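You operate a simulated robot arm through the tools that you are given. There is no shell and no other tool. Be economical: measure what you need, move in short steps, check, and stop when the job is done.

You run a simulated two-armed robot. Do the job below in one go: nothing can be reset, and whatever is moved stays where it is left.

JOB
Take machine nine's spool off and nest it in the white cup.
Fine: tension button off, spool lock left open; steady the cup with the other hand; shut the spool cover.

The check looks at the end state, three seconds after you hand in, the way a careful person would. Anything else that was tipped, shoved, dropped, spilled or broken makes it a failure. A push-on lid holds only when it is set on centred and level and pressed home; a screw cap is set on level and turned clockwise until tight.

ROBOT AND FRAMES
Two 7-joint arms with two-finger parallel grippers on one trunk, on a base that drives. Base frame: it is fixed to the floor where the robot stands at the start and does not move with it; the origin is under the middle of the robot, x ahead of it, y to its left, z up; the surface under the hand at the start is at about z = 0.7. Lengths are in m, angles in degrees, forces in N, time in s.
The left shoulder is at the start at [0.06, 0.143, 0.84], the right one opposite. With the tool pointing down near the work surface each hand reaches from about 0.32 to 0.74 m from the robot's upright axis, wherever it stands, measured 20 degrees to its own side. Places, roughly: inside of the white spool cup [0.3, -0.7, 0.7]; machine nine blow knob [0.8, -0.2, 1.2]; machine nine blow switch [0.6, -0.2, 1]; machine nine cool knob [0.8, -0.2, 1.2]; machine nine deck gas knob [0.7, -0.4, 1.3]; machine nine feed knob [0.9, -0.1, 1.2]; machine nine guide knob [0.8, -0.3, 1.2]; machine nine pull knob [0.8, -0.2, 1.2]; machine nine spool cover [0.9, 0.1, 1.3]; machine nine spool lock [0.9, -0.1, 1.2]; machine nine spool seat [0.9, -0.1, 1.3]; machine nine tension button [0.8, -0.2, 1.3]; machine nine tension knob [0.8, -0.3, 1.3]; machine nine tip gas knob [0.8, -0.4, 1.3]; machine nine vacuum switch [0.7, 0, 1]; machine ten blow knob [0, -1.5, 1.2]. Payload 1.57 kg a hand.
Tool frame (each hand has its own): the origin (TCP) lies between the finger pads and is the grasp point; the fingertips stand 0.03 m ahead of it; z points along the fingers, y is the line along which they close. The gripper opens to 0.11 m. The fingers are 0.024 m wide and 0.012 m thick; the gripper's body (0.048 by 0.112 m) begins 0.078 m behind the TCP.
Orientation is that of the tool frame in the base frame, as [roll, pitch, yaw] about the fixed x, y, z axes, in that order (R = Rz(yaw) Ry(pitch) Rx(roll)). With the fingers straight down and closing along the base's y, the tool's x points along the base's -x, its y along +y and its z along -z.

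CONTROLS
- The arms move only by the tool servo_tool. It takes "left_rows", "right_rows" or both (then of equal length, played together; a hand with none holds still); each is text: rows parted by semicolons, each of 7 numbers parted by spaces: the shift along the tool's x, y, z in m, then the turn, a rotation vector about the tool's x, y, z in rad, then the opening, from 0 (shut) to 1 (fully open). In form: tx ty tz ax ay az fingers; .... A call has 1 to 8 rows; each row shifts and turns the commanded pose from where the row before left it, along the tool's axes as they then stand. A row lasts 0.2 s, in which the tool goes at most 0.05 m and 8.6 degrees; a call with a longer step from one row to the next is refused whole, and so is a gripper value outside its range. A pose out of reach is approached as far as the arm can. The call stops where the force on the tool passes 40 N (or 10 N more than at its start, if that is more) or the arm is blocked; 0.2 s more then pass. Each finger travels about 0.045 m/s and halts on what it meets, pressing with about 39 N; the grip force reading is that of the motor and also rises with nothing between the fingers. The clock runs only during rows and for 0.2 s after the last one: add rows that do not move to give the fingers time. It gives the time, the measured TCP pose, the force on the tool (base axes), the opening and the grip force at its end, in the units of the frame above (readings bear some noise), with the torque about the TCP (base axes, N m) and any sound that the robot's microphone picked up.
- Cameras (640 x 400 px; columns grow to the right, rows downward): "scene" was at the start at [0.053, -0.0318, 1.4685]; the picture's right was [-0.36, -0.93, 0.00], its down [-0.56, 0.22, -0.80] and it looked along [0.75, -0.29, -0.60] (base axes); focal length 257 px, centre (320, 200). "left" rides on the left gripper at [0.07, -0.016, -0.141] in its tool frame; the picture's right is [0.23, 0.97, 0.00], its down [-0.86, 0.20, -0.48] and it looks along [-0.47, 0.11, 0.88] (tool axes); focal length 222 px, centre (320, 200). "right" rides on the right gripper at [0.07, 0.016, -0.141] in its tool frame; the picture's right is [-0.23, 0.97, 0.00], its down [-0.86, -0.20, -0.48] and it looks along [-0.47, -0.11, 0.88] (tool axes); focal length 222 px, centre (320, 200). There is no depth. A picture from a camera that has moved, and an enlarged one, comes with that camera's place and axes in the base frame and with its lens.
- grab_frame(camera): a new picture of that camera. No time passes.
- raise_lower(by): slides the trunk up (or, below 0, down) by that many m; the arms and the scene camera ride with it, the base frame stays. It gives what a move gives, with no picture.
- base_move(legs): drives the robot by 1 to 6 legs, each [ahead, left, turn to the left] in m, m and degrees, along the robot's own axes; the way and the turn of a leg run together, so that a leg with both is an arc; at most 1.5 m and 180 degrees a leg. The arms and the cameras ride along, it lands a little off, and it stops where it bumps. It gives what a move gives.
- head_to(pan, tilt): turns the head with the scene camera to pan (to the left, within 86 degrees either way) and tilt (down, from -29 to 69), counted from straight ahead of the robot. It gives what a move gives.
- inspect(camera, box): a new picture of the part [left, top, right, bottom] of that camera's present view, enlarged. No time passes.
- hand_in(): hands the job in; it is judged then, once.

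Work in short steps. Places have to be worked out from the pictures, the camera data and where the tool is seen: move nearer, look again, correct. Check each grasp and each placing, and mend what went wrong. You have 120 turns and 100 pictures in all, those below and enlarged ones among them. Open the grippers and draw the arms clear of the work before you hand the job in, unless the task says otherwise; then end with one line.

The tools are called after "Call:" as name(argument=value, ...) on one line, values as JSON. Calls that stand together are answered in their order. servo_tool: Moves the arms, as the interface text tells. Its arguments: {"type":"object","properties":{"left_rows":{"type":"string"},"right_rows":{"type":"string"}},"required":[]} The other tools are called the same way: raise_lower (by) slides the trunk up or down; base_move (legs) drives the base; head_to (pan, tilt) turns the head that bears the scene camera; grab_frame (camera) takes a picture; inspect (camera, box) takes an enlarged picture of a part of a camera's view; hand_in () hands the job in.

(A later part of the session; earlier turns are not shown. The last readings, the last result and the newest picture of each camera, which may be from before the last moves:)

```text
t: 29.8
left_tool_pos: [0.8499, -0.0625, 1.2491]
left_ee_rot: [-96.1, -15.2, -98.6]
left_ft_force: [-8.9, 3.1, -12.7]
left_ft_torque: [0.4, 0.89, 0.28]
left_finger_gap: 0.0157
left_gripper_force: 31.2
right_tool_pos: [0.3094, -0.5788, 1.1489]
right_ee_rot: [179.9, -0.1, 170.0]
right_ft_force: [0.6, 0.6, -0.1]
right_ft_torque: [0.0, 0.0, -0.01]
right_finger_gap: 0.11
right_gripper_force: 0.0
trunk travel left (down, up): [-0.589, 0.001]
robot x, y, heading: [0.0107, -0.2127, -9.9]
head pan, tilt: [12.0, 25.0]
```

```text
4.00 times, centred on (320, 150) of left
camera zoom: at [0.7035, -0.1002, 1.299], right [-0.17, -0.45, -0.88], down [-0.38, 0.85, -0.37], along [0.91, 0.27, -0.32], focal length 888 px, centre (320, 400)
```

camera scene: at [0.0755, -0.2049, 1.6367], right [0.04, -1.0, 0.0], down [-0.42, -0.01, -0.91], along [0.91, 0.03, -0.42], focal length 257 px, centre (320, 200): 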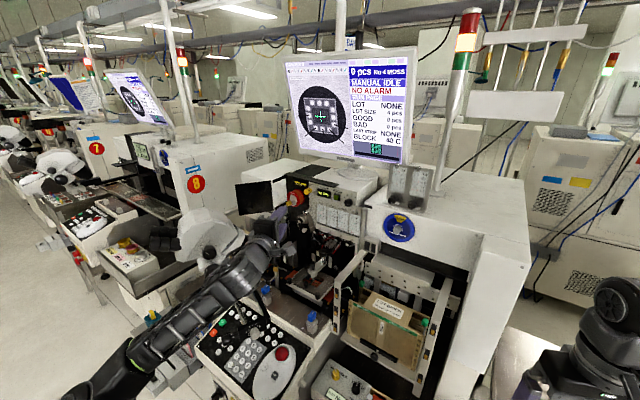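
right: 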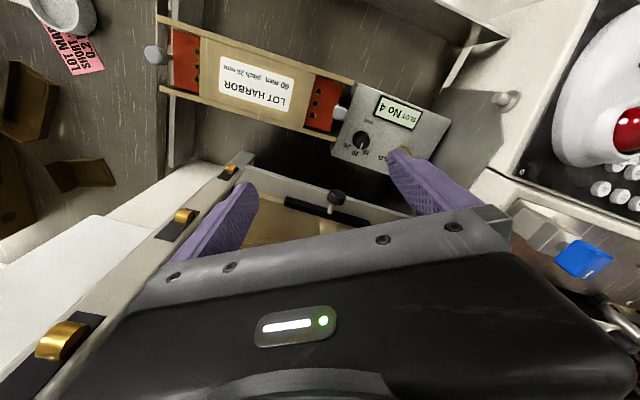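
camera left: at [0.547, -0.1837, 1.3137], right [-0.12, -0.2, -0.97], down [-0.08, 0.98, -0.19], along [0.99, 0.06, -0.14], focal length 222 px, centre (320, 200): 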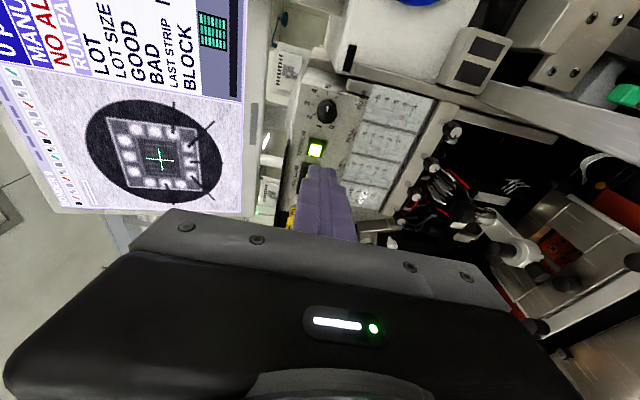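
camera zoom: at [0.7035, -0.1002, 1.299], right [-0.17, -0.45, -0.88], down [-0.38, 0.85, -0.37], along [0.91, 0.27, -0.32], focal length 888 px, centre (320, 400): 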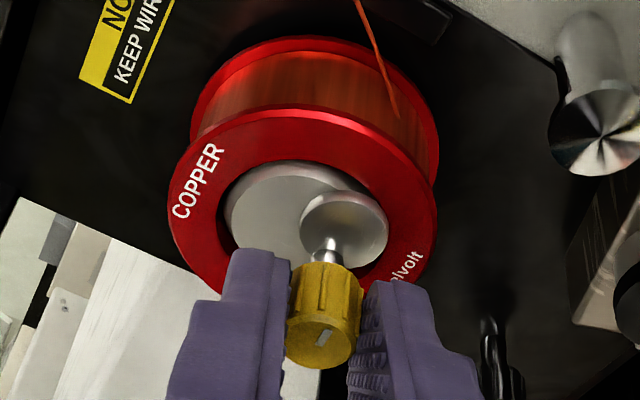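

No disc motion is evident either way; I zoom tightly on the knob/stem to understand the mechanism.

Call:
inspect(camera="left", box=[290, 135, 354, 195])

Call:
inspect(camera="scene", box=[275, 180, 315, 205])

```text
6.67 times, centred on (322, 165) of left
camera zoom: at [0.7035, -0.1002, 1.299], right [-0.17, -0.45, -0.88], down [-0.38, 0.85, -0.37], along [0.91, 0.27, -0.32], focal length 1481 px, centre (307, 433)
```

zoom: 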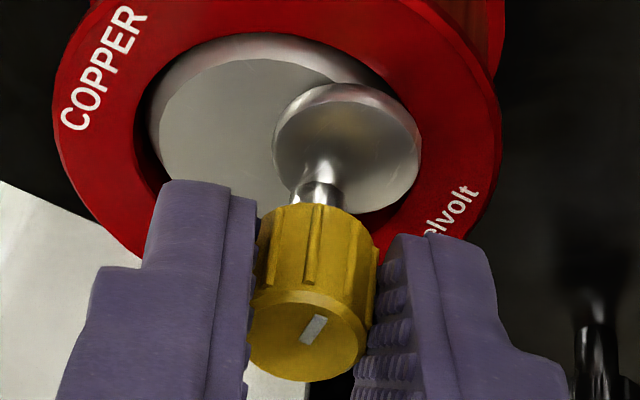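

```text
16.00 times, centred on (295, 192) of scene
camera zoom: at [0.0758, -0.2031, 1.6368], right [0.04, -1.0, 0.0], down [-0.42, -0.02, -0.91], along [0.91, 0.03, -0.42], focal length 4112 px, centre (720, 320)
```

zoom: 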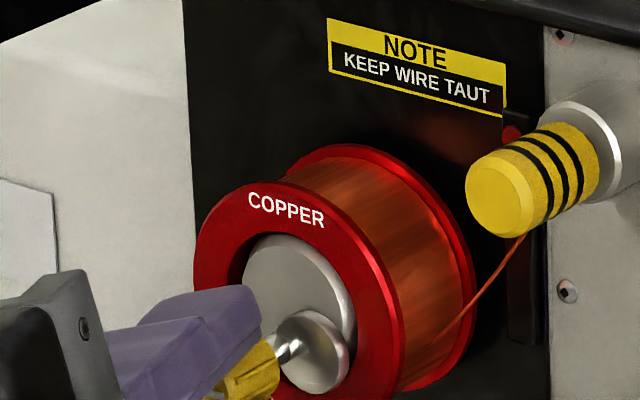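

The stem is off-centre on the small disc, and the disc appears to have turned with the gripper counter-clockwise (low torque). I continue counter-clockwise 48°.

Call:
servo_tool(left_rows="0 0 0 -0.036 0 -0.135 0.1; 0 0 0 -0.036 0 -0.135 0.1; 0 0 0 -0.036 0 -0.135 0.1; 0 0 0 -0.036 0 -0.135 0.1; 0 0 0 -0.036 0 -0.135 0.1; 0 0 0 -0.036 0 -0.135 0.1")

Call:
inspect(camera="left", box=[240, 100, 400, 200])

```text
t: 31.2
left_tool_pos: [0.8519, -0.0593, 1.2535]
left_ee_rot: [-118.4, -58.4, -82.5]
left_ft_force: [5.0, 3.3, 3.7]
left_ft_torque: [0.0, -0.13, -0.13]
left_finger_gap: 0.0168
left_gripper_force: 32.2
right_tool_pos: [0.3091, -0.5793, 1.1487]
right_ee_rot: [180.0, 0.1, 170.3]
right_ft_force: [0.2, -0.5, -0.3]
right_ft_torque: [0.03, 0.01, -0.02]
right_finger_gap: 0.11
right_gripper_force: 0.1
trunk travel left (down, up): [-0.589, 0.001]
robot x, y, heading: [0.011, -0.2128, -9.8]
head pan, tilt: [12.0, 25.0]
stopped in row 6 (left hand): the force on the tool passed its limit at 45 N (the readings are from after the stop); the commanded pose is now the measured one
```

```text
4.00 times, centred on (320, 150) of left
camera zoom: at [0.7306, -0.0417, 1.3569], right [-0.35, -0.9, -0.25], down [-0.58, 0.42, -0.7], along [0.74, -0.1, -0.66], focal length 888 px, centre (320, 400)
```

zoom: 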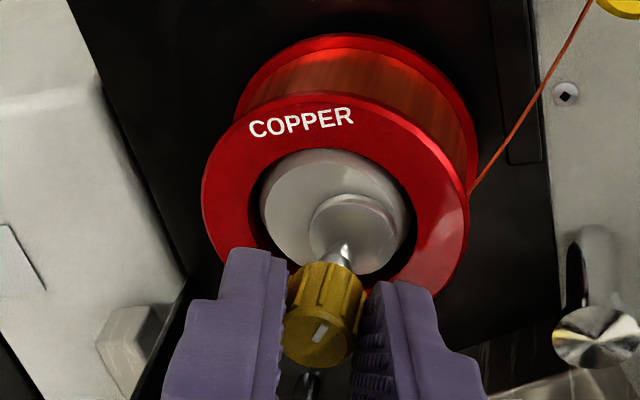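

The disc now seems to lie inside the hub; a force limit suggests the end stop. I check from the scene camera.

Call:
inspect(camera="left", box=[290, 120, 354, 180])

Call:
inspect(camera="scene", box=[275, 180, 315, 205])

```text
6.67 times, centred on (322, 150) of left
camera zoom: at [0.7306, -0.0417, 1.3569], right [-0.35, -0.9, -0.25], down [-0.58, 0.42, -0.7], along [0.74, -0.1, -0.66], focal length 1481 px, centre (307, 533)
```

zoom: 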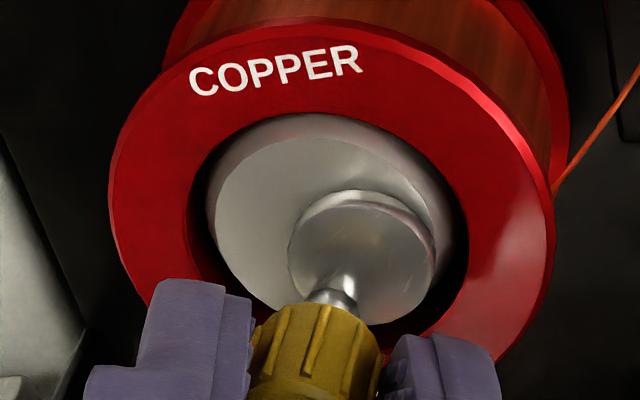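

```text
16.00 times, centred on (295, 192) of scene
camera zoom: at [0.0763, -0.2037, 1.6362], right [0.04, -1.0, 0.0], down [-0.42, -0.02, -0.91], along [0.91, 0.03, -0.42], focal length 4112 px, centre (720, 320)
```

zoom: 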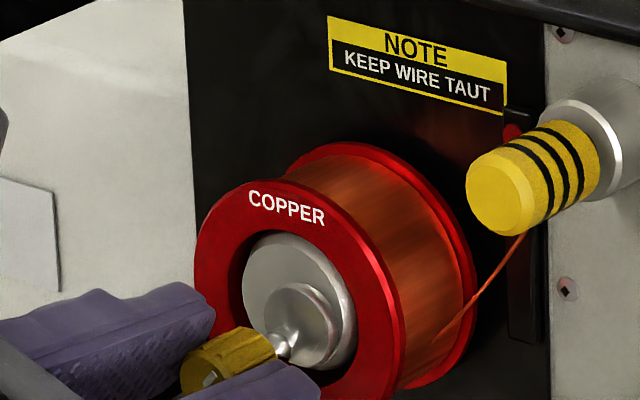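

Scene view shows the disc now within the hub circle. I try a little more counter-clockwise to confirm it's at its stop.

Call:
servo_tool(left_rows="0 0 0 -0.03 0 -0.11 0.1; 0 0 0 -0.03 0 -0.11 0.1")

Call:
inspect(camera="scene", box=[275, 180, 315, 205])

```text
t: 31.8
left_tool_pos: [0.8512, -0.0565, 1.2545]
left_ee_rot: [-137.6, -68.6, -64.7]
left_ft_force: [7.7, 7.8, 6.3]
left_ft_torque: [0.52, 0.59, 0.25]
left_finger_gap: 0.0171
left_gripper_force: 32.5
right_tool_pos: [0.3107, -0.5784, 1.1498]
right_ee_rot: [-180.0, -0.1, 170.1]
right_ft_force: [-0.2, 0.2, 0.3]
right_ft_torque: [-0.01, -0.01, 0.02]
right_finger_gap: 0.1101
right_gripper_force: 0.0
trunk travel left (down, up): [-0.589, 0.001]
robot x, y, heading: [0.01, -0.2142, -9.8]
head pan, tilt: [12.0, 25.0]
```

```text
16.00 times, centred on (295, 192) of scene
camera zoom: at [0.0767, -0.2023, 1.6367], right [0.04, -1.0, 0.0], down [-0.42, -0.02, -0.91], along [0.91, 0.03, -0.42], focal length 4112 px, centre (720, 320)
```

zoom: 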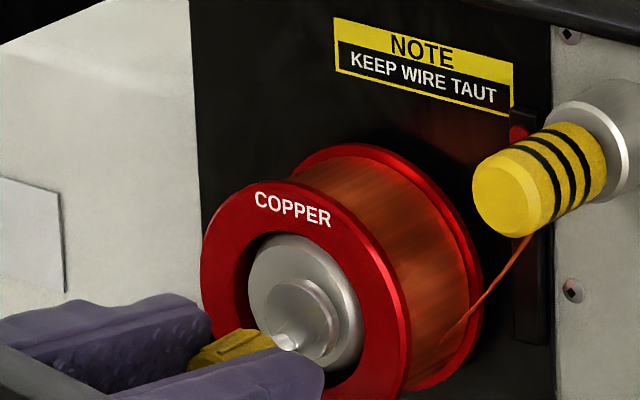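

Still turning freely and disc well inside the hub. I continue to find the stop.

Call:
servo_tool(left_rows="0 0 0 -0.03 0 -0.11 0.1; 0 0 0 -0.03 0 -0.11 0.1; 0 0 0 -0.03 0 -0.11 0.1")

Call:
inspect(camera="scene", box=[275, 180, 315, 205])

Call:
inspect(camera="left", box=[280, 120, 360, 190])

```text
t: 32.6
left_tool_pos: [0.8521, -0.0558, 1.2548]
left_ee_rot: [160.8, -73.1, -5.7]
left_ft_force: [16.6, 19.0, 8.1]
left_ft_torque: [0.4, 0.22, 0.24]
left_finger_gap: 0.0168
left_gripper_force: 32.7
right_tool_pos: [0.3107, -0.5752, 1.1495]
right_ee_rot: [-179.9, -0.1, 170.3]
right_ft_force: [0.2, -0.2, 0.5]
right_ft_torque: [0.0, 0.0, -0.05]
right_finger_gap: 0.11
right_gripper_force: 0.0
trunk travel left (down, up): [-0.589, 0.001]
robot x, y, heading: [0.0114, -0.2092, -9.8]
head pan, tilt: [12.0, 25.0]
```

```text
16.00 times, centred on (295, 192) of scene
camera zoom: at [0.0783, -0.2001, 1.6366], right [0.04, -1.0, 0.0], down [-0.42, -0.02, -0.91], along [0.91, 0.03, -0.42], focal length 4112 px, centre (720, 320)
```

zoom: 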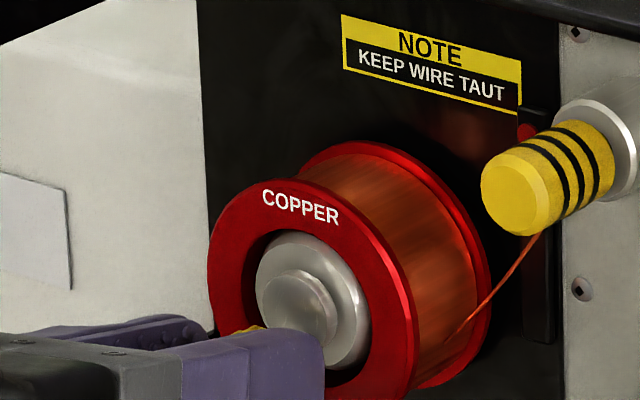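

```text
5.71 times, centred on (320, 155) of left
camera zoom: at [0.7561, 0.0166, 1.359], right [-0.33, -0.89, 0.31], down [-0.74, 0.04, -0.67], along [0.58, -0.45, -0.68], focal length 1269 px, centre (320, 457)
```

zoom: 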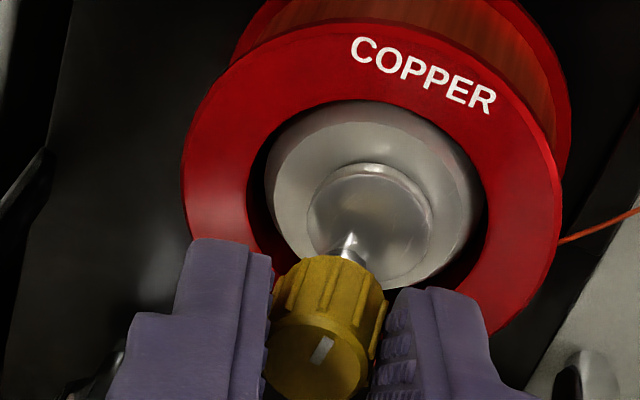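

The disc is fully inside the hub. I release the knob, draw back along the spool axis and view it.

Call:
servo_tool(left_rows="0 0 0 0 0 0 0.3; 0 0 0 0 0 0 0.4; 0 0 0 0 0 0 0.4; 0 0 -0.02 0 0 0 0.4; 0 0 -0.03 0 0 0 0.4")

Call:
inspect(camera="scene", box=[255, 175, 315, 212])

Call:
grab_frame(camera="scene")

```text
t: 33.8
left_tool_pos: [0.8413, -0.0568, 1.257]
left_ee_rot: [162.1, -73.1, -7.4]
left_ft_force: [-1.1, -0.8, -0.1]
left_ft_torque: [-0.04, 0.02, -0.02]
left_finger_gap: 0.0437
left_gripper_force: 0.1
left hand out of reach, approached as far as the arm can: row 4, 5
right_tool_pos: [0.3091, -0.577, 1.1494]
right_ee_rot: [-180.0, 0.1, 170.0]
right_ft_force: [0.3, 0.0, 0.2]
right_ft_torque: [-0.03, 0.0, 0.0]
right_finger_gap: 0.11
right_gripper_force: 0.1
trunk travel left (down, up): [-0.589, 0.001]
robot x, y, heading: [0.0116, -0.2101, -9.8]
head pan, tilt: [12.0, 25.0]
```

```text
10.67 times, centred on (285, 194) of scene
camera zoom: at [0.076, -0.2039, 1.6366], right [0.04, -1.0, 0.0], down [-0.42, -0.02, -0.91], along [0.91, 0.03, -0.42], focal length 2741 px, centre (693, 269)
```

zoom: 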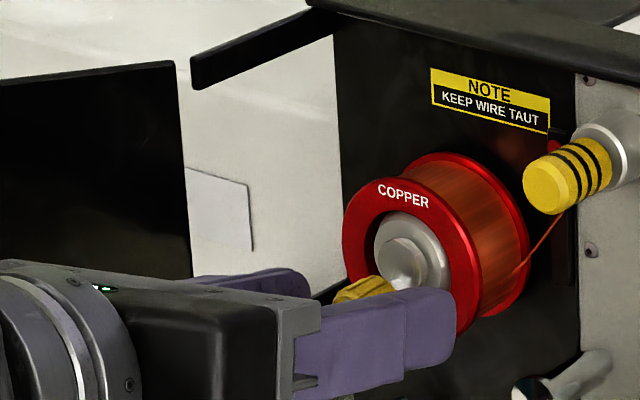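

```text
57 pictures are left
camera scene: at [0.076, -0.2039, 1.6366], right [0.04, -1.0, 0.0], down [-0.42, -0.02, -0.91], along [0.91, 0.03, -0.42], focal length 257 px, centre (320, 200)
```

scene: 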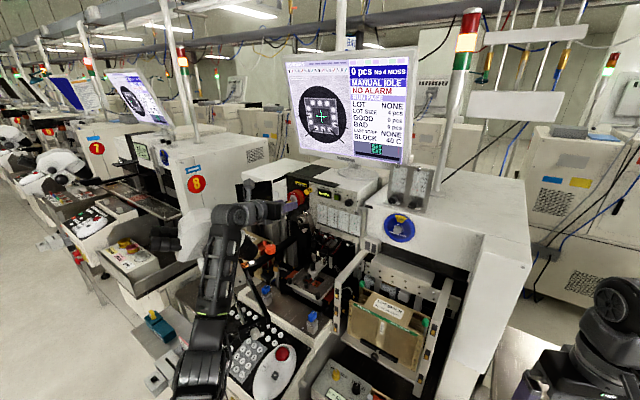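

Lock is open (disc within the hub). I unwind the wrist roll in place (clear of the knob) back to the level pose.

Call:
servo_tool(left_rows="0 0 0 0.0355 0 0.133 0.4; 0 0 0 0.0355 0 0.133 0.4; 0 0 0 0.0355 0 0.133 0.4; 0 0 0 0.0355 0 0.133 0.4; 0 0 0 0.0355 0 0.133 0.4; 0 0 0 0.0355 0 0.133 0.4; 0 0 0 0.0355 0 0.133 0.4")

Call:
servo_tool(left_rows="0 0 0 0.0355 0 0.133 0.6; 0 0 0 0.0355 0 0.133 0.6; 0 0 0 0.0355 0 0.133 0.6; 0 0 0 0.0355 0 0.133 0.6; 0 0 0 0.0355 0 0.133 0.68; 0 0 0 0 0 0 0.68")

Call:
inspect(camera="left", box=[220, 60, 420, 190])

```text
t: 35.4
left_tool_pos: [0.8431, -0.0558, 1.2552]
left_ee_rot: [-103.6, -38.1, -94.4]
left_ft_force: [0.7, -0.7, 0.1]
left_ft_torque: [-0.01, 0.01, 0.02]
left_finger_gap: 0.0437
left_gripper_force: 0.1
right_tool_pos: [0.3095, -0.5786, 1.149]
right_ee_rot: [-179.9, 0.0, 170.2]
right_ft_force: [-0.2, 0.3, -0.2]
right_ft_torque: [0.0, 0.03, -0.02]
right_finger_gap: 0.1102
right_gripper_force: 0.0
trunk travel left (down, up): [-0.589, 0.001]
robot x, y, heading: [0.0086, -0.2102, -10.0]
head pan, tilt: [12.0, 25.0]
```

```text
t: 36.8
left_tool_pos: [0.844, -0.0571, 1.2562]
left_ee_rot: [-91.4, -0.1, -99.5]
left_ft_force: [-0.6, -0.1, 0.0]
left_ft_torque: [0.0, 0.01, 0.0]
left_finger_gap: 0.075
left_gripper_force: 0.1
right_tool_pos: [0.3083, -0.5798, 1.1488]
right_ee_rot: [180.0, 0.1, 170.1]
right_ft_force: [0.9, -0.1, -0.7]
right_ft_torque: [-0.03, -0.01, 0.0]
right_finger_gap: 0.1102
right_gripper_force: 0.0
trunk travel left (down, up): [-0.589, 0.001]
robot x, y, heading: [0.0091, -0.2105, -10.0]
head pan, tilt: [12.0, 25.0]
```

```text
3.08 times, centred on (320, 125) of left
camera zoom: at [0.6927, -0.1008, 1.2763], right [-0.06, -0.22, -0.97], down [-0.34, 0.92, -0.19], along [0.94, 0.31, -0.13], focal length 684 px, centre (320, 431)
```

zoom: 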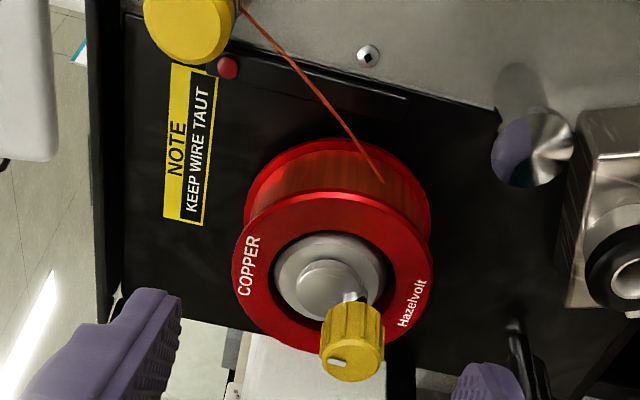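

Lock disc sits concentric in the hub: open. Spool face centre ≈[0.89,-0.082,1.256]; I move so the fingers straddle its top and bottom (open 75 mm) and look.

Call:
servo_tool(left_rows="0.0207 0 0 0 0 0 0.7; 0 0 0.02 0 0 0 0.7; 0 0 0.012 0 0 0 0.7; 0 0 0 0 0 0 0.7")

Call:
inspect(camera="left", box=[220, 90, 420, 220])

Call:
inspect(camera="scene", box=[255, 170, 335, 220])

```text
t: 37.8
left_tool_pos: [0.8705, -0.0821, 1.2552]
left_ee_rot: [-91.4, -0.3, -99.5]
left_ft_force: [0.1, -0.7, 0.8]
left_ft_torque: [-0.01, -0.01, -0.01]
left_finger_gap: 0.0773
left_gripper_force: 0.0
right_tool_pos: [0.3087, -0.5793, 1.1491]
right_ee_rot: [180.0, 0.0, 170.1]
right_ft_force: [0.3, 0.4, 0.4]
right_ft_torque: [0.04, 0.0, 0.0]
right_finger_gap: 0.1103
right_gripper_force: 0.1
trunk travel left (down, up): [-0.589, 0.001]
robot x, y, heading: [0.0117, -0.2128, -9.9]
head pan, tilt: [12.0, 25.0]
```

```text
3.08 times, centred on (320, 155) of left
camera zoom: at [0.7206, -0.1264, 1.2757], right [-0.06, -0.23, -0.97], down [-0.34, 0.92, -0.19], along [0.94, 0.31, -0.13], focal length 684 px, centre (320, 338)
```

zoom: 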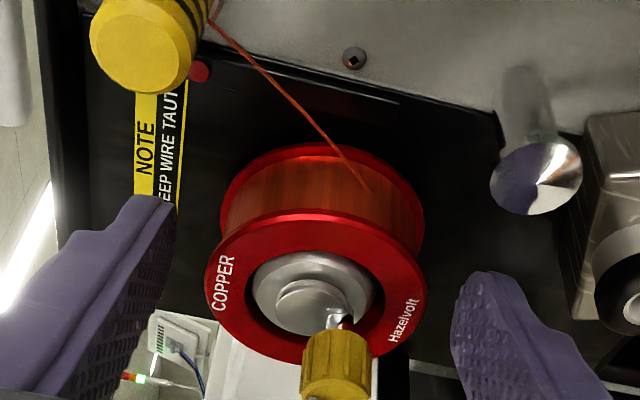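

```text
8.00 times, centred on (295, 195) of scene
camera zoom: at [0.0759, -0.2036, 1.6366], right [0.04, -1.0, 0.0], down [-0.42, -0.02, -0.91], along [0.91, 0.03, -0.42], focal length 2056 px, centre (520, 240)
```

zoom: 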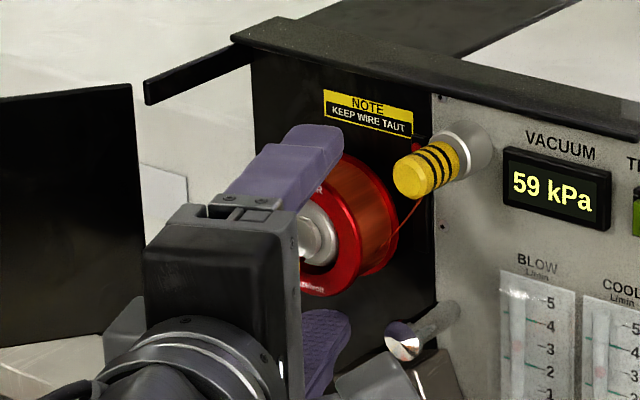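

Fingers straddle the spool evenly. I advance 1.5 cm more and close on it.

Call:
servo_tool(left_rows="0 0 0.008 0 0 0 0.7; 0 0 0.007 0 0 0 0.7; 0 0 0 0 0 0 0.45; 0 0 0 0 0 0 0.4; 0 0 0 0 0 0 0.4; 0 0 0 0 0 0 0.4")

Call:
inspect(camera="left", box=[220, 90, 420, 220])

```text
t: 39.2
left_tool_pos: [0.8861, -0.0845, 1.2536]
left_ee_rot: [-91.4, -0.3, -99.5]
left_ft_force: [0.3, -0.1, 0.4]
left_ft_torque: [-0.05, -0.01, 0.02]
left_finger_gap: 0.0575
left_gripper_force: 38.6
right_tool_pos: [0.3092, -0.5791, 1.1493]
right_ee_rot: [-180.0, 0.0, 170.1]
right_ft_force: [0.4, 0.6, 0.4]
right_ft_torque: [0.02, 0.0, 0.01]
right_finger_gap: 0.1101
right_gripper_force: 0.1
trunk travel left (down, up): [-0.589, 0.001]
robot x, y, heading: [0.0134, -0.2166, -9.7]
head pan, tilt: [12.0, 25.0]
```

```text
3.08 times, centred on (320, 155) of left
camera zoom: at [0.7353, -0.1296, 1.2746], right [-0.06, -0.23, -0.97], down [-0.34, 0.92, -0.19], along [0.94, 0.31, -0.13], focal length 684 px, centre (320, 338)
```

zoom: 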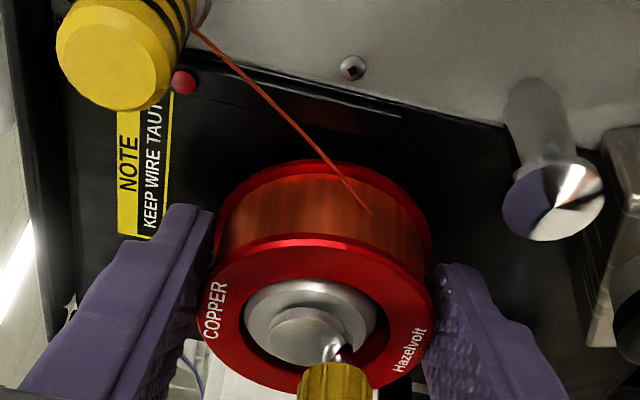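

Spool gripped at 57.5 mm. I pull it straight off along the hub axis in small steps.

Call:
servo_tool(left_rows="-0.0027 -0.0002 -0.0096 0 0 0 0.4; -0.0027 -0.0002 -0.0096 0 0 0 0.4; -0.0027 -0.0002 -0.0096 0 0 0 0.4")

Call:
inspect(camera="left", box=[220, 90, 420, 220])

```text
t: 40.0
left_tool_pos: [0.8587, -0.0727, 1.2541]
left_ee_rot: [-91.4, -0.4, -99.5]
left_ft_force: [-1.1, 1.1, -0.3]
left_ft_torque: [0.0, 0.0, 0.05]
left_finger_gap: 0.0575
left_gripper_force: 38.8
right_tool_pos: [0.3095, -0.579, 1.1495]
right_ee_rot: [-180.0, 0.0, 170.1]
right_ft_force: [-0.4, -0.6, 0.5]
right_ft_torque: [0.01, 0.03, 0.01]
right_finger_gap: 0.1099
right_gripper_force: 0.0
trunk travel left (down, up): [-0.589, 0.001]
robot x, y, heading: [0.0105, -0.2119, -9.9]
head pan, tilt: [12.0, 25.0]
```

```text
3.08 times, centred on (320, 155) of left
camera zoom: at [0.7079, -0.1173, 1.2761], right [-0.06, -0.23, -0.97], down [-0.34, 0.92, -0.19], along [0.94, 0.31, -0.13], focal length 684 px, centre (320, 338)
```

zoom: 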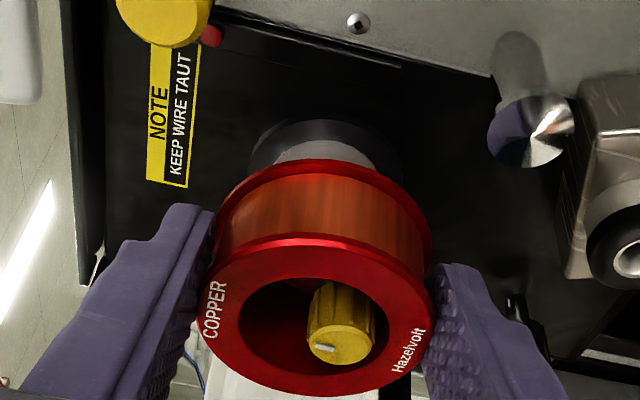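

It slides off freely and the wire has parted. I keep pulling another 5.5 cm to clear the knob.

Call:
servo_tool(left_rows="-0.0035 -0.0003 -0.0127 0 0 0 0.4; -0.0035 -0.0003 -0.0127 0 0 0 0.4; -0.0035 -0.0003 -0.0127 0 0 0 0.4; -0.0035 -0.0003 -0.0127 0 0 0 0.4; -0.0013 -0.0001 -0.005 0 0 0 0.4")

Call:
inspect(camera="scene", box=[235, 160, 335, 222])

Call:
inspect(camera="left", box=[220, 90, 420, 220])

```text
t: 41.2
left_tool_pos: [0.8045, -0.0479, 1.2574]
left_ee_rot: [-91.2, -0.3, -99.5]
left_ft_force: [0.6, 0.2, -0.2]
left_ft_torque: [0.02, 0.02, 0.01]
left_finger_gap: 0.0571
left_gripper_force: 38.8
right_tool_pos: [0.3087, -0.578, 1.1494]
right_ee_rot: [180.0, -0.1, 170.1]
right_ft_force: [0.0, -0.8, 0.1]
right_ft_torque: [-0.02, 0.01, -0.02]
right_finger_gap: 0.11
right_gripper_force: 0.0
trunk travel left (down, up): [-0.589, 0.001]
robot x, y, heading: [0.0145, -0.2126, -9.8]
head pan, tilt: [12.0, 25.0]
```

```text
6.40 times, centred on (285, 191) of scene
camera zoom: at [0.0759, -0.2038, 1.6367], right [0.04, -1.0, 0.0], down [-0.42, -0.02, -0.91], along [0.91, 0.03, -0.42], focal length 1645 px, centre (544, 258)
```

zoom: 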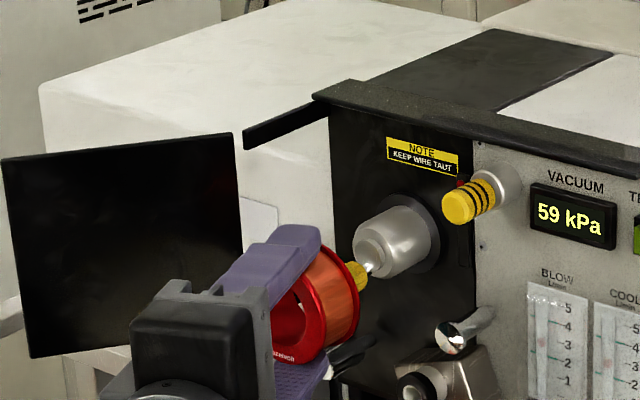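

```text
3.08 times, centred on (320, 155) of left
camera zoom: at [0.6548, -0.0924, 1.2793], right [-0.06, -0.23, -0.97], down [-0.34, 0.92, -0.19], along [0.94, 0.31, -0.13], focal length 684 px, centre (320, 338)
```

zoom: 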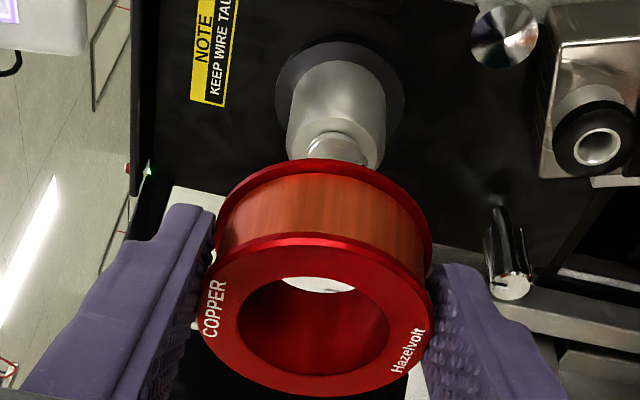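

The spool is off, knob at its rear rim. I back out 2.5 cm more along the axis, then retreat right and back to clear everything.

Call:
servo_tool(left_rows="-0.0035 -0.0003 -0.0127 0 0 0 0.4; -0.0035 -0.0003 -0.0127 0 0 0 0.4; 0.02 0 -0.03 0 0 0 0.4; 0.025 0 -0.035 0 0 0 0.4; 0.03 0 -0.035 0 0 0 0.4; 0.03 0 -0.035 0 0 0 0.4")

Call:
head_to(pan=-45, tilt=45)

Call:
grab_frame(camera="scene")

```text
t: 42.6
left_tool_pos: [0.6317, -0.12, 1.265]
left_ee_rot: [-91.5, -0.4, -99.4]
left_ft_force: [-0.1, 0.2, 0.2]
left_ft_torque: [-0.02, 0.02, 0.0]
left_finger_gap: 0.0571
left_gripper_force: 38.9
right_tool_pos: [0.3087, -0.5788, 1.1503]
right_ee_rot: [179.9, 0.0, 170.2]
right_ft_force: [0.0, 0.5, 0.1]
right_ft_torque: [0.01, 0.01, 0.0]
right_finger_gap: 0.1102
right_gripper_force: 0.0
trunk travel left (down, up): [-0.589, 0.001]
robot x, y, heading: [0.0096, -0.2089, -9.9]
head pan, tilt: [12.0, 25.0]
```

```text
t: 43.9
left_tool_pos: [0.6316, -0.1207, 1.2645]
left_ee_rot: [-91.3, -0.3, -99.5]
left_ft_force: [-0.1, 0.2, -1.0]
left_ft_torque: [-0.01, 0.01, 0.01]
left_finger_gap: 0.057
left_gripper_force: 38.6
right_tool_pos: [0.3081, -0.5779, 1.148]
right_ee_rot: [179.9, 0.0, 170.1]
right_ft_force: [-1.0, 0.5, 0.5]
right_ft_torque: [0.0, 0.0, 0.01]
right_finger_gap: 0.1102
right_gripper_force: 0.0
trunk travel left (down, up): [-0.589, 0.001]
robot x, y, heading: [0.012, -0.2122, -10.0]
head pan, tilt: [-45.0, 45.0]
```

```text
49 pictures are left
camera scene: at [0.0307, -0.2737, 1.6061], right [-0.82, -0.58, 0.0], down [-0.41, 0.58, -0.71], along [0.41, -0.58, -0.71], focal length 257 px, centre (320, 200)
```

scene: 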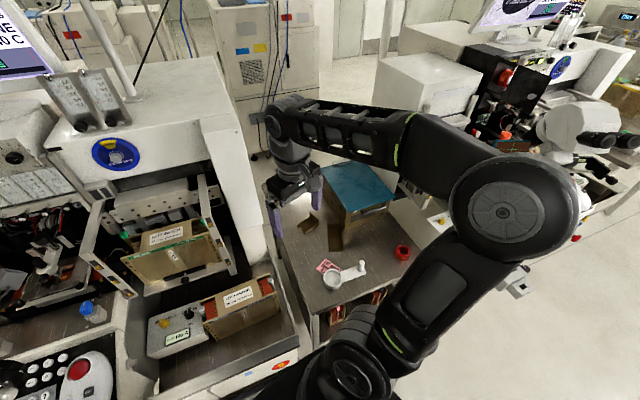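

Handle post ≈[0.20,-0.79], dish ≈[0.265,-0.69], parallel to the table edge. I drive to face the table so the dish is in front-left and the post front-right.

Call:
base_move(legs=[[-0.165, -0.36, 0], [0, 0, -15]])

Call:
head_to(pan=0, tilt=58)

Call:
grab_frame(camera="scene")

```text
t: 47.2
left_tool_pos: [0.4102, -0.6078, 1.2641]
left_ee_rot: [-91.4, -0.3, -114.8]
left_ft_force: [0.3, 0.2, -0.7]
left_ft_torque: [0.01, 0.0, 0.03]
left_finger_gap: 0.057
left_gripper_force: 39.3
right_tool_pos: [-0.0225, -0.9629, 1.1489]
right_ee_rot: [-180.0, 0.0, 154.9]
right_ft_force: [0.0, -0.1, -1.2]
right_ft_torque: [0.01, -0.03, -0.02]
right_finger_gap: 0.1099
right_gripper_force: 0.1
trunk travel left (down, up): [-0.589, 0.001]
robot x, y, heading: [-0.2126, -0.5284, -25.2]
head pan, tilt: [-45.0, 45.0]
```

```text
t: 48.4
left_tool_pos: [0.41, -0.6082, 1.2636]
left_ee_rot: [-91.4, -0.2, -114.9]
left_ft_force: [0.0, -0.3, -0.8]
left_ft_torque: [-0.02, 0.01, -0.01]
left_finger_gap: 0.0569
left_gripper_force: 38.7
right_tool_pos: [-0.0222, -0.9636, 1.149]
right_ee_rot: [180.0, 0.0, 154.7]
right_ft_force: [0.2, -0.3, 0.1]
right_ft_torque: [0.03, 0.0, 0.0]
right_finger_gap: 0.1098
right_gripper_force: 0.0
trunk travel left (down, up): [-0.589, 0.001]
robot x, y, heading: [-0.2109, -0.5291, -25.1]
head pan, tilt: [0.0, 58.0]
```

```text
48 pictures are left
camera scene: at [-0.1758, -0.5488, 1.589], right [-0.43, -0.9, 0.0], down [-0.77, 0.36, -0.53], along [0.48, -0.23, -0.85], focal length 257 px, centre (320, 200)
```

scene: 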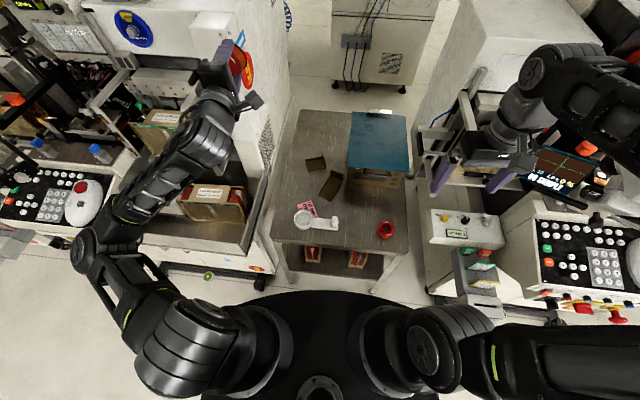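

I enlarge the cup for its exact place and size.

Call:
inspect(camera="scene", box=[280, 190, 360, 240])

```text
8.00 times, centred on (320, 215) of scene
camera zoom: at [-0.1758, -0.5488, 1.589], right [-0.43, -0.9, 0.0], down [-0.77, 0.36, -0.53], along [0.48, -0.23, -0.85], focal length 2056 px, centre (320, 80)
```

zoom: 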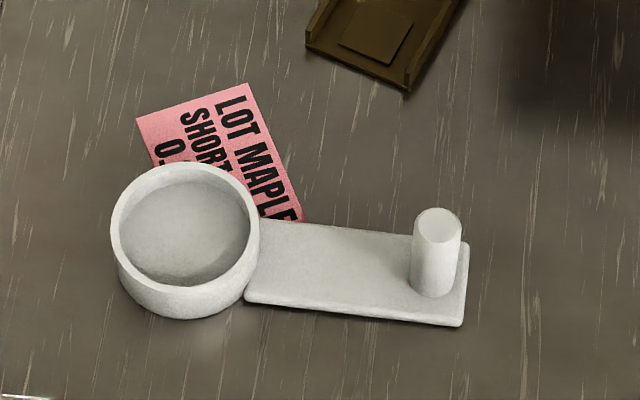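

Cup: outer ≈71 mm, inner ≈63 mm, about 27 mm tall — fingers can't go inside, so I'll first set the spool flat on free table area and re-grip it by its upper rim with a vertical hand. Move the hand over the table and lower the trunk.

Call:
servo_tool(left_rows="0.035 0 -0.025 0 0 0 0.4; 0.035 0 -0.025 0 0 0 0.4; 0.035 0 -0.025 0 0 0 0.4; 0.035 0 -0.025 0 0 0 0.4; 0.035 0 0 0 0 0 0.4")

Call:
raise_lower(by=-0.2)

Call:
servo_tool(left_rows="0 0 0 -0.143 0 0 0.4; 0 0 0 -0.143 0 0 0.4; 0 0 0 -0.143 0 0 0.4; 0 0 0 -0.143 0 0 0.4; 0 0 0 -0.143 0 0 0.4; 0 0 0 -0.143 0 0 0.4; 0 0 0 -0.143 0 0 0.4; 0 0 0 -0.143 0 0 0.4")

Call:
grab_frame(camera="scene")

```text
t: 49.5
left_tool_pos: [0.3438, -0.6691, 1.2933]
left_ee_rot: [-91.5, 0.0, -115.6]
left_ft_force: [0.2, -0.2, -0.3]
left_ft_torque: [-0.01, 0.0, 0.0]
left_finger_gap: 0.0572
left_gripper_force: 38.8
left hand out of reach, approached as far as the arm can: row 2, 3, 4, 5
right_tool_pos: [-0.0216, -0.9653, 1.1497]
right_ee_rot: [180.0, 0.0, 154.8]
right_ft_force: [0.0, 0.3, -0.6]
right_ft_torque: [0.06, 0.03, 0.02]
right_finger_gap: 0.1099
right_gripper_force: 0.1
trunk travel left (down, up): [-0.589, 0.001]
robot x, y, heading: [-0.2108, -0.5314, -25.4]
head pan, tilt: [0.0, 58.0]
```

```text
t: 51.7
left_tool_pos: [0.3425, -0.6687, 1.092]
left_ee_rot: [-91.5, -0.1, -115.5]
left_ft_force: [-0.1, -1.1, -0.9]
left_ft_torque: [0.0, 0.03, -0.01]
left_finger_gap: 0.057
left_gripper_force: 38.9
right_tool_pos: [-0.0222, -0.9635, 0.9507]
right_ee_rot: [-179.9, 0.0, 154.9]
right_ft_force: [-0.2, 0.0, -0.5]
right_ft_torque: [0.01, 0.03, 0.01]
right_finger_gap: 0.1102
right_gripper_force: 0.0
trunk travel left (down, up): [-0.389, 0.201]
robot x, y, heading: [-0.2081, -0.5345, -25.4]
head pan, tilt: [0.0, 58.0]
```

```text
t: 53.5
left_tool_pos: [0.3411, -0.6721, 1.0919]
left_ee_rot: [-156.1, 0.0, -115.9]
left_ft_force: [0.4, 1.2, -2.4]
left_ft_torque: [-0.11, 0.12, -0.01]
left_finger_gap: 0.0568
left_gripper_force: 38.1
right_tool_pos: [-0.0233, -0.9648, 0.9499]
right_ee_rot: [179.9, -0.1, 154.6]
right_ft_force: [0.0, -0.7, -1.2]
right_ft_torque: [0.02, -0.01, 0.02]
right_finger_gap: 0.1102
right_gripper_force: 0.1
trunk travel left (down, up): [-0.389, 0.201]
robot x, y, heading: [-0.2124, -0.5296, -25.2]
head pan, tilt: [0.0, 58.0]
```

```text
46 pictures are left
camera scene: at [-0.1767, -0.5499, 1.3888], right [-0.43, -0.9, 0.0], down [-0.77, 0.36, -0.53], along [0.48, -0.23, -0.85], focal length 257 px, centre (320, 200)
```

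scene: 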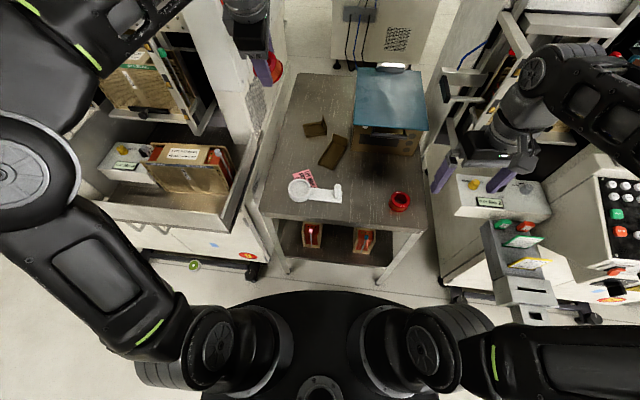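

Left hand is 24° short of vertical. I finish tilting, and add the 15.5° tilt that makes the spool's axis vertical.

Call:
servo_tool(left_rows="0 0 0 -0.14 0 0 0.4; 0 0 0 -0.14 0 0 0.4; 0 0 0 -0.14 0 0 0.4; 0 0 0 0 -0.135 0 0.4; 0 0 0 0 -0.135 0 0.4; 0.04 0 0 0 0 0 0.4; 0.04 0 0 0 0 0 0.4; 0.04 0 0 0 0 0 0.4")

Call:
grab_frame(camera="left")

```text
t: 55.3
left_tool_pos: [0.3314, -0.6869, 1.0267]
left_ee_rot: [-165.4, 17.3, -113.4]
left_ft_force: [-0.5, 0.1, 0.4]
left_ft_torque: [-0.03, 0.0, -0.01]
left_finger_gap: 0.0572
left_gripper_force: 38.9
left hand out of reach, approached as far as the arm can: row 1, 2, 3, 7, 8
right_tool_pos: [-0.0235, -0.9636, 0.949]
right_ee_rot: [180.0, 0.0, 154.7]
right_ft_force: [0.0, 0.1, 0.5]
right_ft_torque: [-0.02, 0.01, 0.03]
right_finger_gap: 0.1099
right_gripper_force: 0.1
trunk travel left (down, up): [-0.389, 0.201]
robot x, y, heading: [-0.2139, -0.5296, -25.0]
head pan, tilt: [0.0, 58.0]
```

```text
45 pictures are left
camera left: at [0.2713, -0.7774, 1.1429], right [-0.92, 0.24, -0.3], down [-0.01, 0.76, 0.65], along [0.39, 0.6, -0.7], focal length 222 px, centre (320, 200)
```

left: 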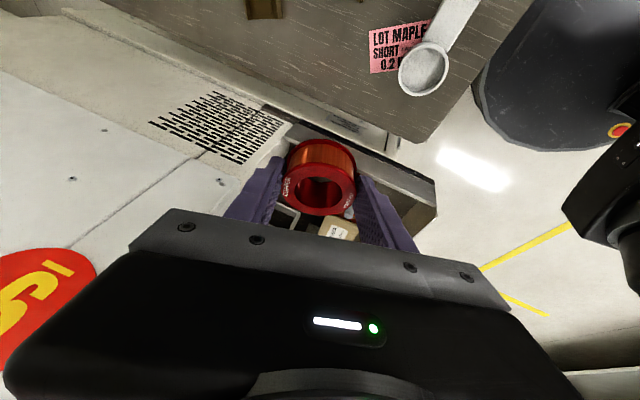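

The wrist is near its limit in this roll; I rotate about the spool's own axis back toward the hand's natural yaw.

Call:
servo_tool(left_rows="0 0 0 0.0387 0 0.1398 0.4; 0 0 0 0.0387 0 0.1398 0.4; 0 0 0 0.0387 0 0.1398 0.4; 0 0 0 0.0387 0 0.1398 0.4; 0 0 0 0.0387 0 0.1398 0.4; 0 0 0 0.0387 0 0.1398 0.4; 0 0 0 0.0387 0 0.1398 0.4; 0 0 0 0.0387 0 0.1398 0.4")

```text
t: 57.1
left_tool_pos: [0.3339, -0.687, 1.0276]
left_ee_rot: [-176.3, 28.9, 177.3]
left_ft_force: [0.8, 0.2, 0.0]
left_ft_torque: [-0.01, -0.01, 0.02]
left_finger_gap: 0.0571
left_gripper_force: 38.9
right_tool_pos: [-0.0234, -0.9636, 0.9494]
right_ee_rot: [-180.0, -0.1, 154.7]
right_ft_force: [-0.1, 0.6, 0.8]
right_ft_torque: [0.0, 0.05, 0.01]
right_finger_gap: 0.1099
right_gripper_force: 0.0
trunk travel left (down, up): [-0.389, 0.201]
robot x, y, heading: [-0.2113, -0.5318, -25.2]
head pan, tilt: [0.0, 58.0]
```

Spool axis computes to 14° off vertical; I correct that with a computed tilt.

Call:
servo_tool(left_rows="0 0 0 -0.0363 0.118 0.0125 0.4; 0 0 0 -0.0363 0.118 0.0125 0.4; 0 0 0 0 0 0 0.4")

Call:
grab_frame(camera="left")

Call:
inspect(camera="scene", box=[220, 20, 380, 220])

```text
t: 57.9
left_tool_pos: [0.3337, -0.688, 1.0286]
left_ee_rot: [178.9, 15.4, 175.4]
left_ft_force: [1.0, -0.2, -0.4]
left_ft_torque: [-0.03, 0.01, 0.0]
left_finger_gap: 0.057
left_gripper_force: 39.0
right_tool_pos: [-0.0234, -0.9642, 0.949]
right_ee_rot: [-180.0, 0.0, 154.8]
right_ft_force: [0.1, -0.3, -0.1]
right_ft_torque: [0.0, 0.0, 0.0]
right_finger_gap: 0.1101
right_gripper_force: 0.1
trunk travel left (down, up): [-0.389, 0.201]
robot x, y, heading: [-0.2099, -0.5316, -25.3]
head pan, tilt: [0.0, 58.0]
```

```text
44 pictures are left
camera left: at [0.2273, -0.6974, 1.1471], right [-0.15, 0.99, -0.04], down [0.71, 0.13, 0.69], along [0.69, 0.07, -0.72], focal length 222 px, centre (320, 200)
```

left: 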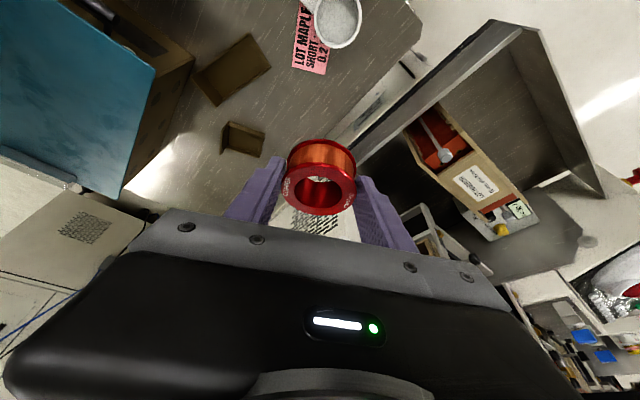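

```text
2.00 times, centred on (300, 120) of scene
camera zoom: at [-0.176, -0.5487, 1.389], right [-0.43, -0.9, 0.0], down [-0.77, 0.36, -0.53], along [0.48, -0.23, -0.85], focal length 514 px, centre (360, 360)
```

zoom: 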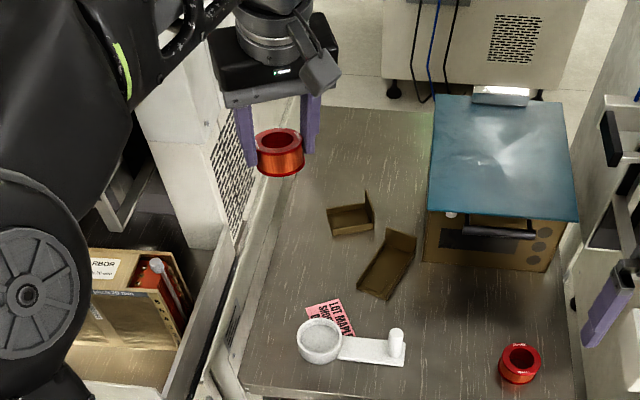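

The spool is upright. I choose a free patch of table at ≈[0.43,-0.705] and go down to ~9 cm above it.

Call:
servo_tool(left_rows="-0.004 -0.0024 0.044 0 0 0 0.4; -0.004 -0.0024 0.044 0 0 0 0.4; -0.004 -0.0024 0.044 0 0 0 0.4; -0.004 -0.0024 0.044 0 0 0 0.4; -0.004 -0.0024 0.044 0 0 0 0.4; 0 0 0 0 0 0 0.4")

Call:
inspect(camera="scene", box=[240, 80, 400, 220])

```text
t: 59.3
left_tool_pos: [0.4111, -0.7015, 0.8186]
left_ee_rot: [178.9, 15.5, 175.5]
left_ft_force: [0.4, -0.7, -0.6]
left_ft_torque: [0.02, -0.01, -0.03]
left_finger_gap: 0.0573
left_gripper_force: 39.1
right_tool_pos: [-0.0232, -0.9642, 0.9493]
right_ee_rot: [-179.9, 0.0, 154.8]
right_ft_force: [-0.4, 0.6, -0.2]
right_ft_torque: [0.02, -0.03, 0.05]
right_finger_gap: 0.11
right_gripper_force: 0.0
trunk travel left (down, up): [-0.389, 0.201]
robot x, y, heading: [-0.2149, -0.533, -24.8]
head pan, tilt: [0.0, 58.0]
```

```text
2.86 times, centred on (320, 150) of scene
camera zoom: at [-0.1759, -0.5488, 1.389], right [-0.43, -0.9, 0.0], down [-0.77, 0.36, -0.53], along [0.48, -0.23, -0.85], focal length 734 px, centre (320, 343)
```

zoom: 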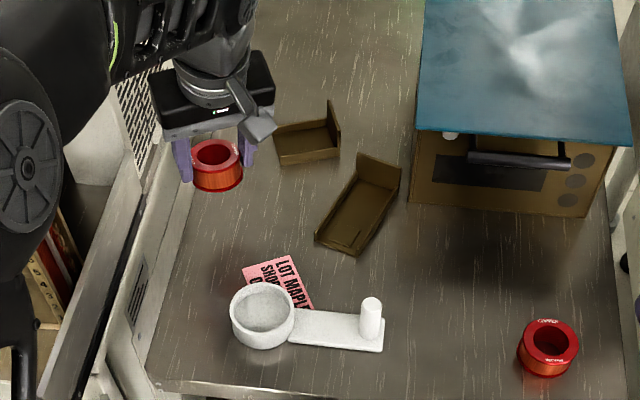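

The landing patch is clear. I descend toward the table.

Call:
servo_tool(left_rows="0.004 -0.002 0.0425 0 0 0 0.4; 0.004 -0.002 0.038 0 0 0 0.4; 0 0 0 0 0 0 0.4")

Call:
servo_tool(left_rows="0.0013 0 0.0048 0 0 0 0.4; 0.0013 0 0.0048 0 0 0 0.4; 0.0013 0 0.0048 0 0 0 0.4; 0.0008 0 0.003 0 0 0 0.4")

Call:
inspect(camera="scene", box=[260, 110, 340, 190])

```text
t: 60.1
left_tool_pos: [0.4261, -0.7057, 0.7419]
left_ee_rot: [179.2, 15.8, 175.5]
left_ft_force: [0.8, 0.2, 9.3]
left_ft_torque: [0.03, -0.42, 0.07]
left_finger_gap: 0.0572
left_gripper_force: 39.0
right_tool_pos: [-0.0241, -0.9639, 0.95]
right_ee_rot: [-179.9, 0.1, 154.8]
right_ft_force: [0.6, 0.4, 0.7]
right_ft_torque: [0.0, -0.05, 0.02]
right_finger_gap: 0.1101
right_gripper_force: 0.0
trunk travel left (down, up): [-0.389, 0.201]
robot x, y, heading: [-0.2116, -0.5297, -25.1]
head pan, tilt: [0.0, 58.0]
```

```text
t: 61.0
left_tool_pos: [0.4276, -0.7082, 0.7325]
left_ee_rot: [179.4, 16.1, 175.7]
left_ft_force: [-0.4, 0.0, 13.1]
left_ft_torque: [-0.33, -0.13, 0.05]
left_finger_gap: 0.0573
left_gripper_force: 39.4
right_tool_pos: [-0.0221, -0.9637, 0.9486]
right_ee_rot: [-180.0, 0.1, 154.8]
right_ft_force: [-0.7, -0.3, -0.1]
right_ft_torque: [-0.01, -0.01, 0.01]
right_finger_gap: 0.1099
right_gripper_force: 0.0
trunk travel left (down, up): [-0.389, 0.201]
robot x, y, heading: [-0.2171, -0.5303, -25.2]
head pan, tilt: [0.0, 58.0]
stopped in row 4 (left hand): the force on the tool passed its limit at 42 N (the readings are from after the stop); the commanded pose is now the measured one
```

```text
5.00 times, centred on (300, 150) of scene
camera zoom: at [-0.1769, -0.5485, 1.3887], right [-0.43, -0.9, 0.0], down [-0.77, 0.36, -0.53], along [0.48, -0.23, -0.85], focal length 1285 px, centre (420, 450)
```

zoom: 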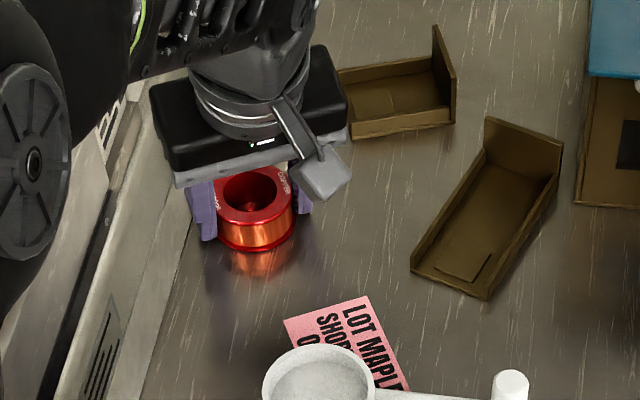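

Spool stands flat on the table (contact, ~13 N). I open gently and lift off.

Call:
servo_tool(left_rows="0 0 0 0 0 0 0.55; 0 0 0 0 0 0 0.7; 0 0 0 0 0 0 0.75; -0.01 0 -0.038 0 0 0 0.75; -0.01 0 -0.038 0 0 0 0.75; 0 0 0 0 -0.138 0 0.75; 0 0 0 0 -0.138 0 0.75")

Call:
grab_frame(camera="left")

Call:
inspect(camera="scene", box=[260, 110, 340, 190])

```text
t: 62.6
left_tool_pos: [0.4252, -0.7059, 0.8095]
left_ee_rot: [179.1, 31.8, 175.4]
left_ft_force: [0.4, 0.0, 0.4]
left_ft_torque: [-0.02, 0.0, -0.01]
left_finger_gap: 0.0824
left_gripper_force: 0.0
right_tool_pos: [-0.0233, -0.964, 0.9485]
right_ee_rot: [-179.9, 0.0, 154.8]
right_ft_force: [0.8, -0.7, -0.2]
right_ft_torque: [0.01, -0.04, -0.02]
right_finger_gap: 0.1099
right_gripper_force: 0.0
trunk travel left (down, up): [-0.389, 0.201]
robot x, y, heading: [-0.215, -0.5335, -25.0]
head pan, tilt: [0.0, 58.0]
```

```text
40 pictures are left
camera left: at [0.2903, -0.7132, 0.893], right [-0.12, 0.99, -0.11], down [0.49, 0.15, 0.86], along [0.87, 0.05, -0.5], focal length 222 px, centre (320, 200)
```

left: 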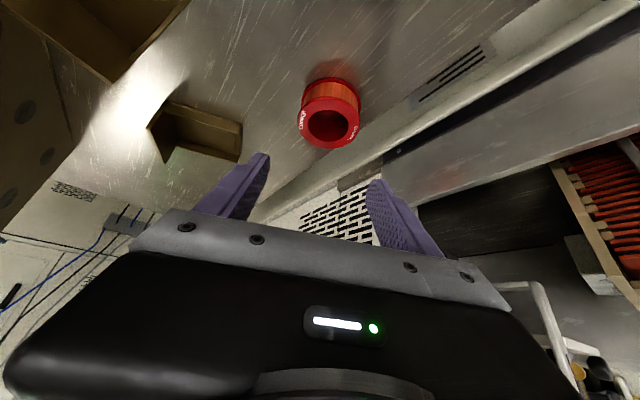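

```text
5.00 times, centred on (300, 150) of scene
camera zoom: at [-0.1763, -0.549, 1.389], right [-0.43, -0.9, 0.0], down [-0.77, 0.36, -0.53], along [0.48, -0.23, -0.85], focal length 1285 px, centre (420, 450)
```

zoom: 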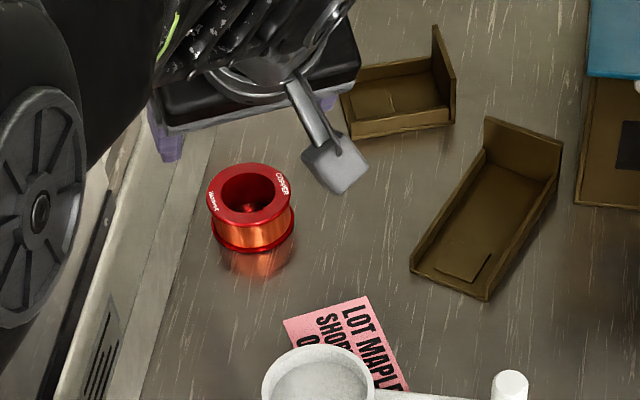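

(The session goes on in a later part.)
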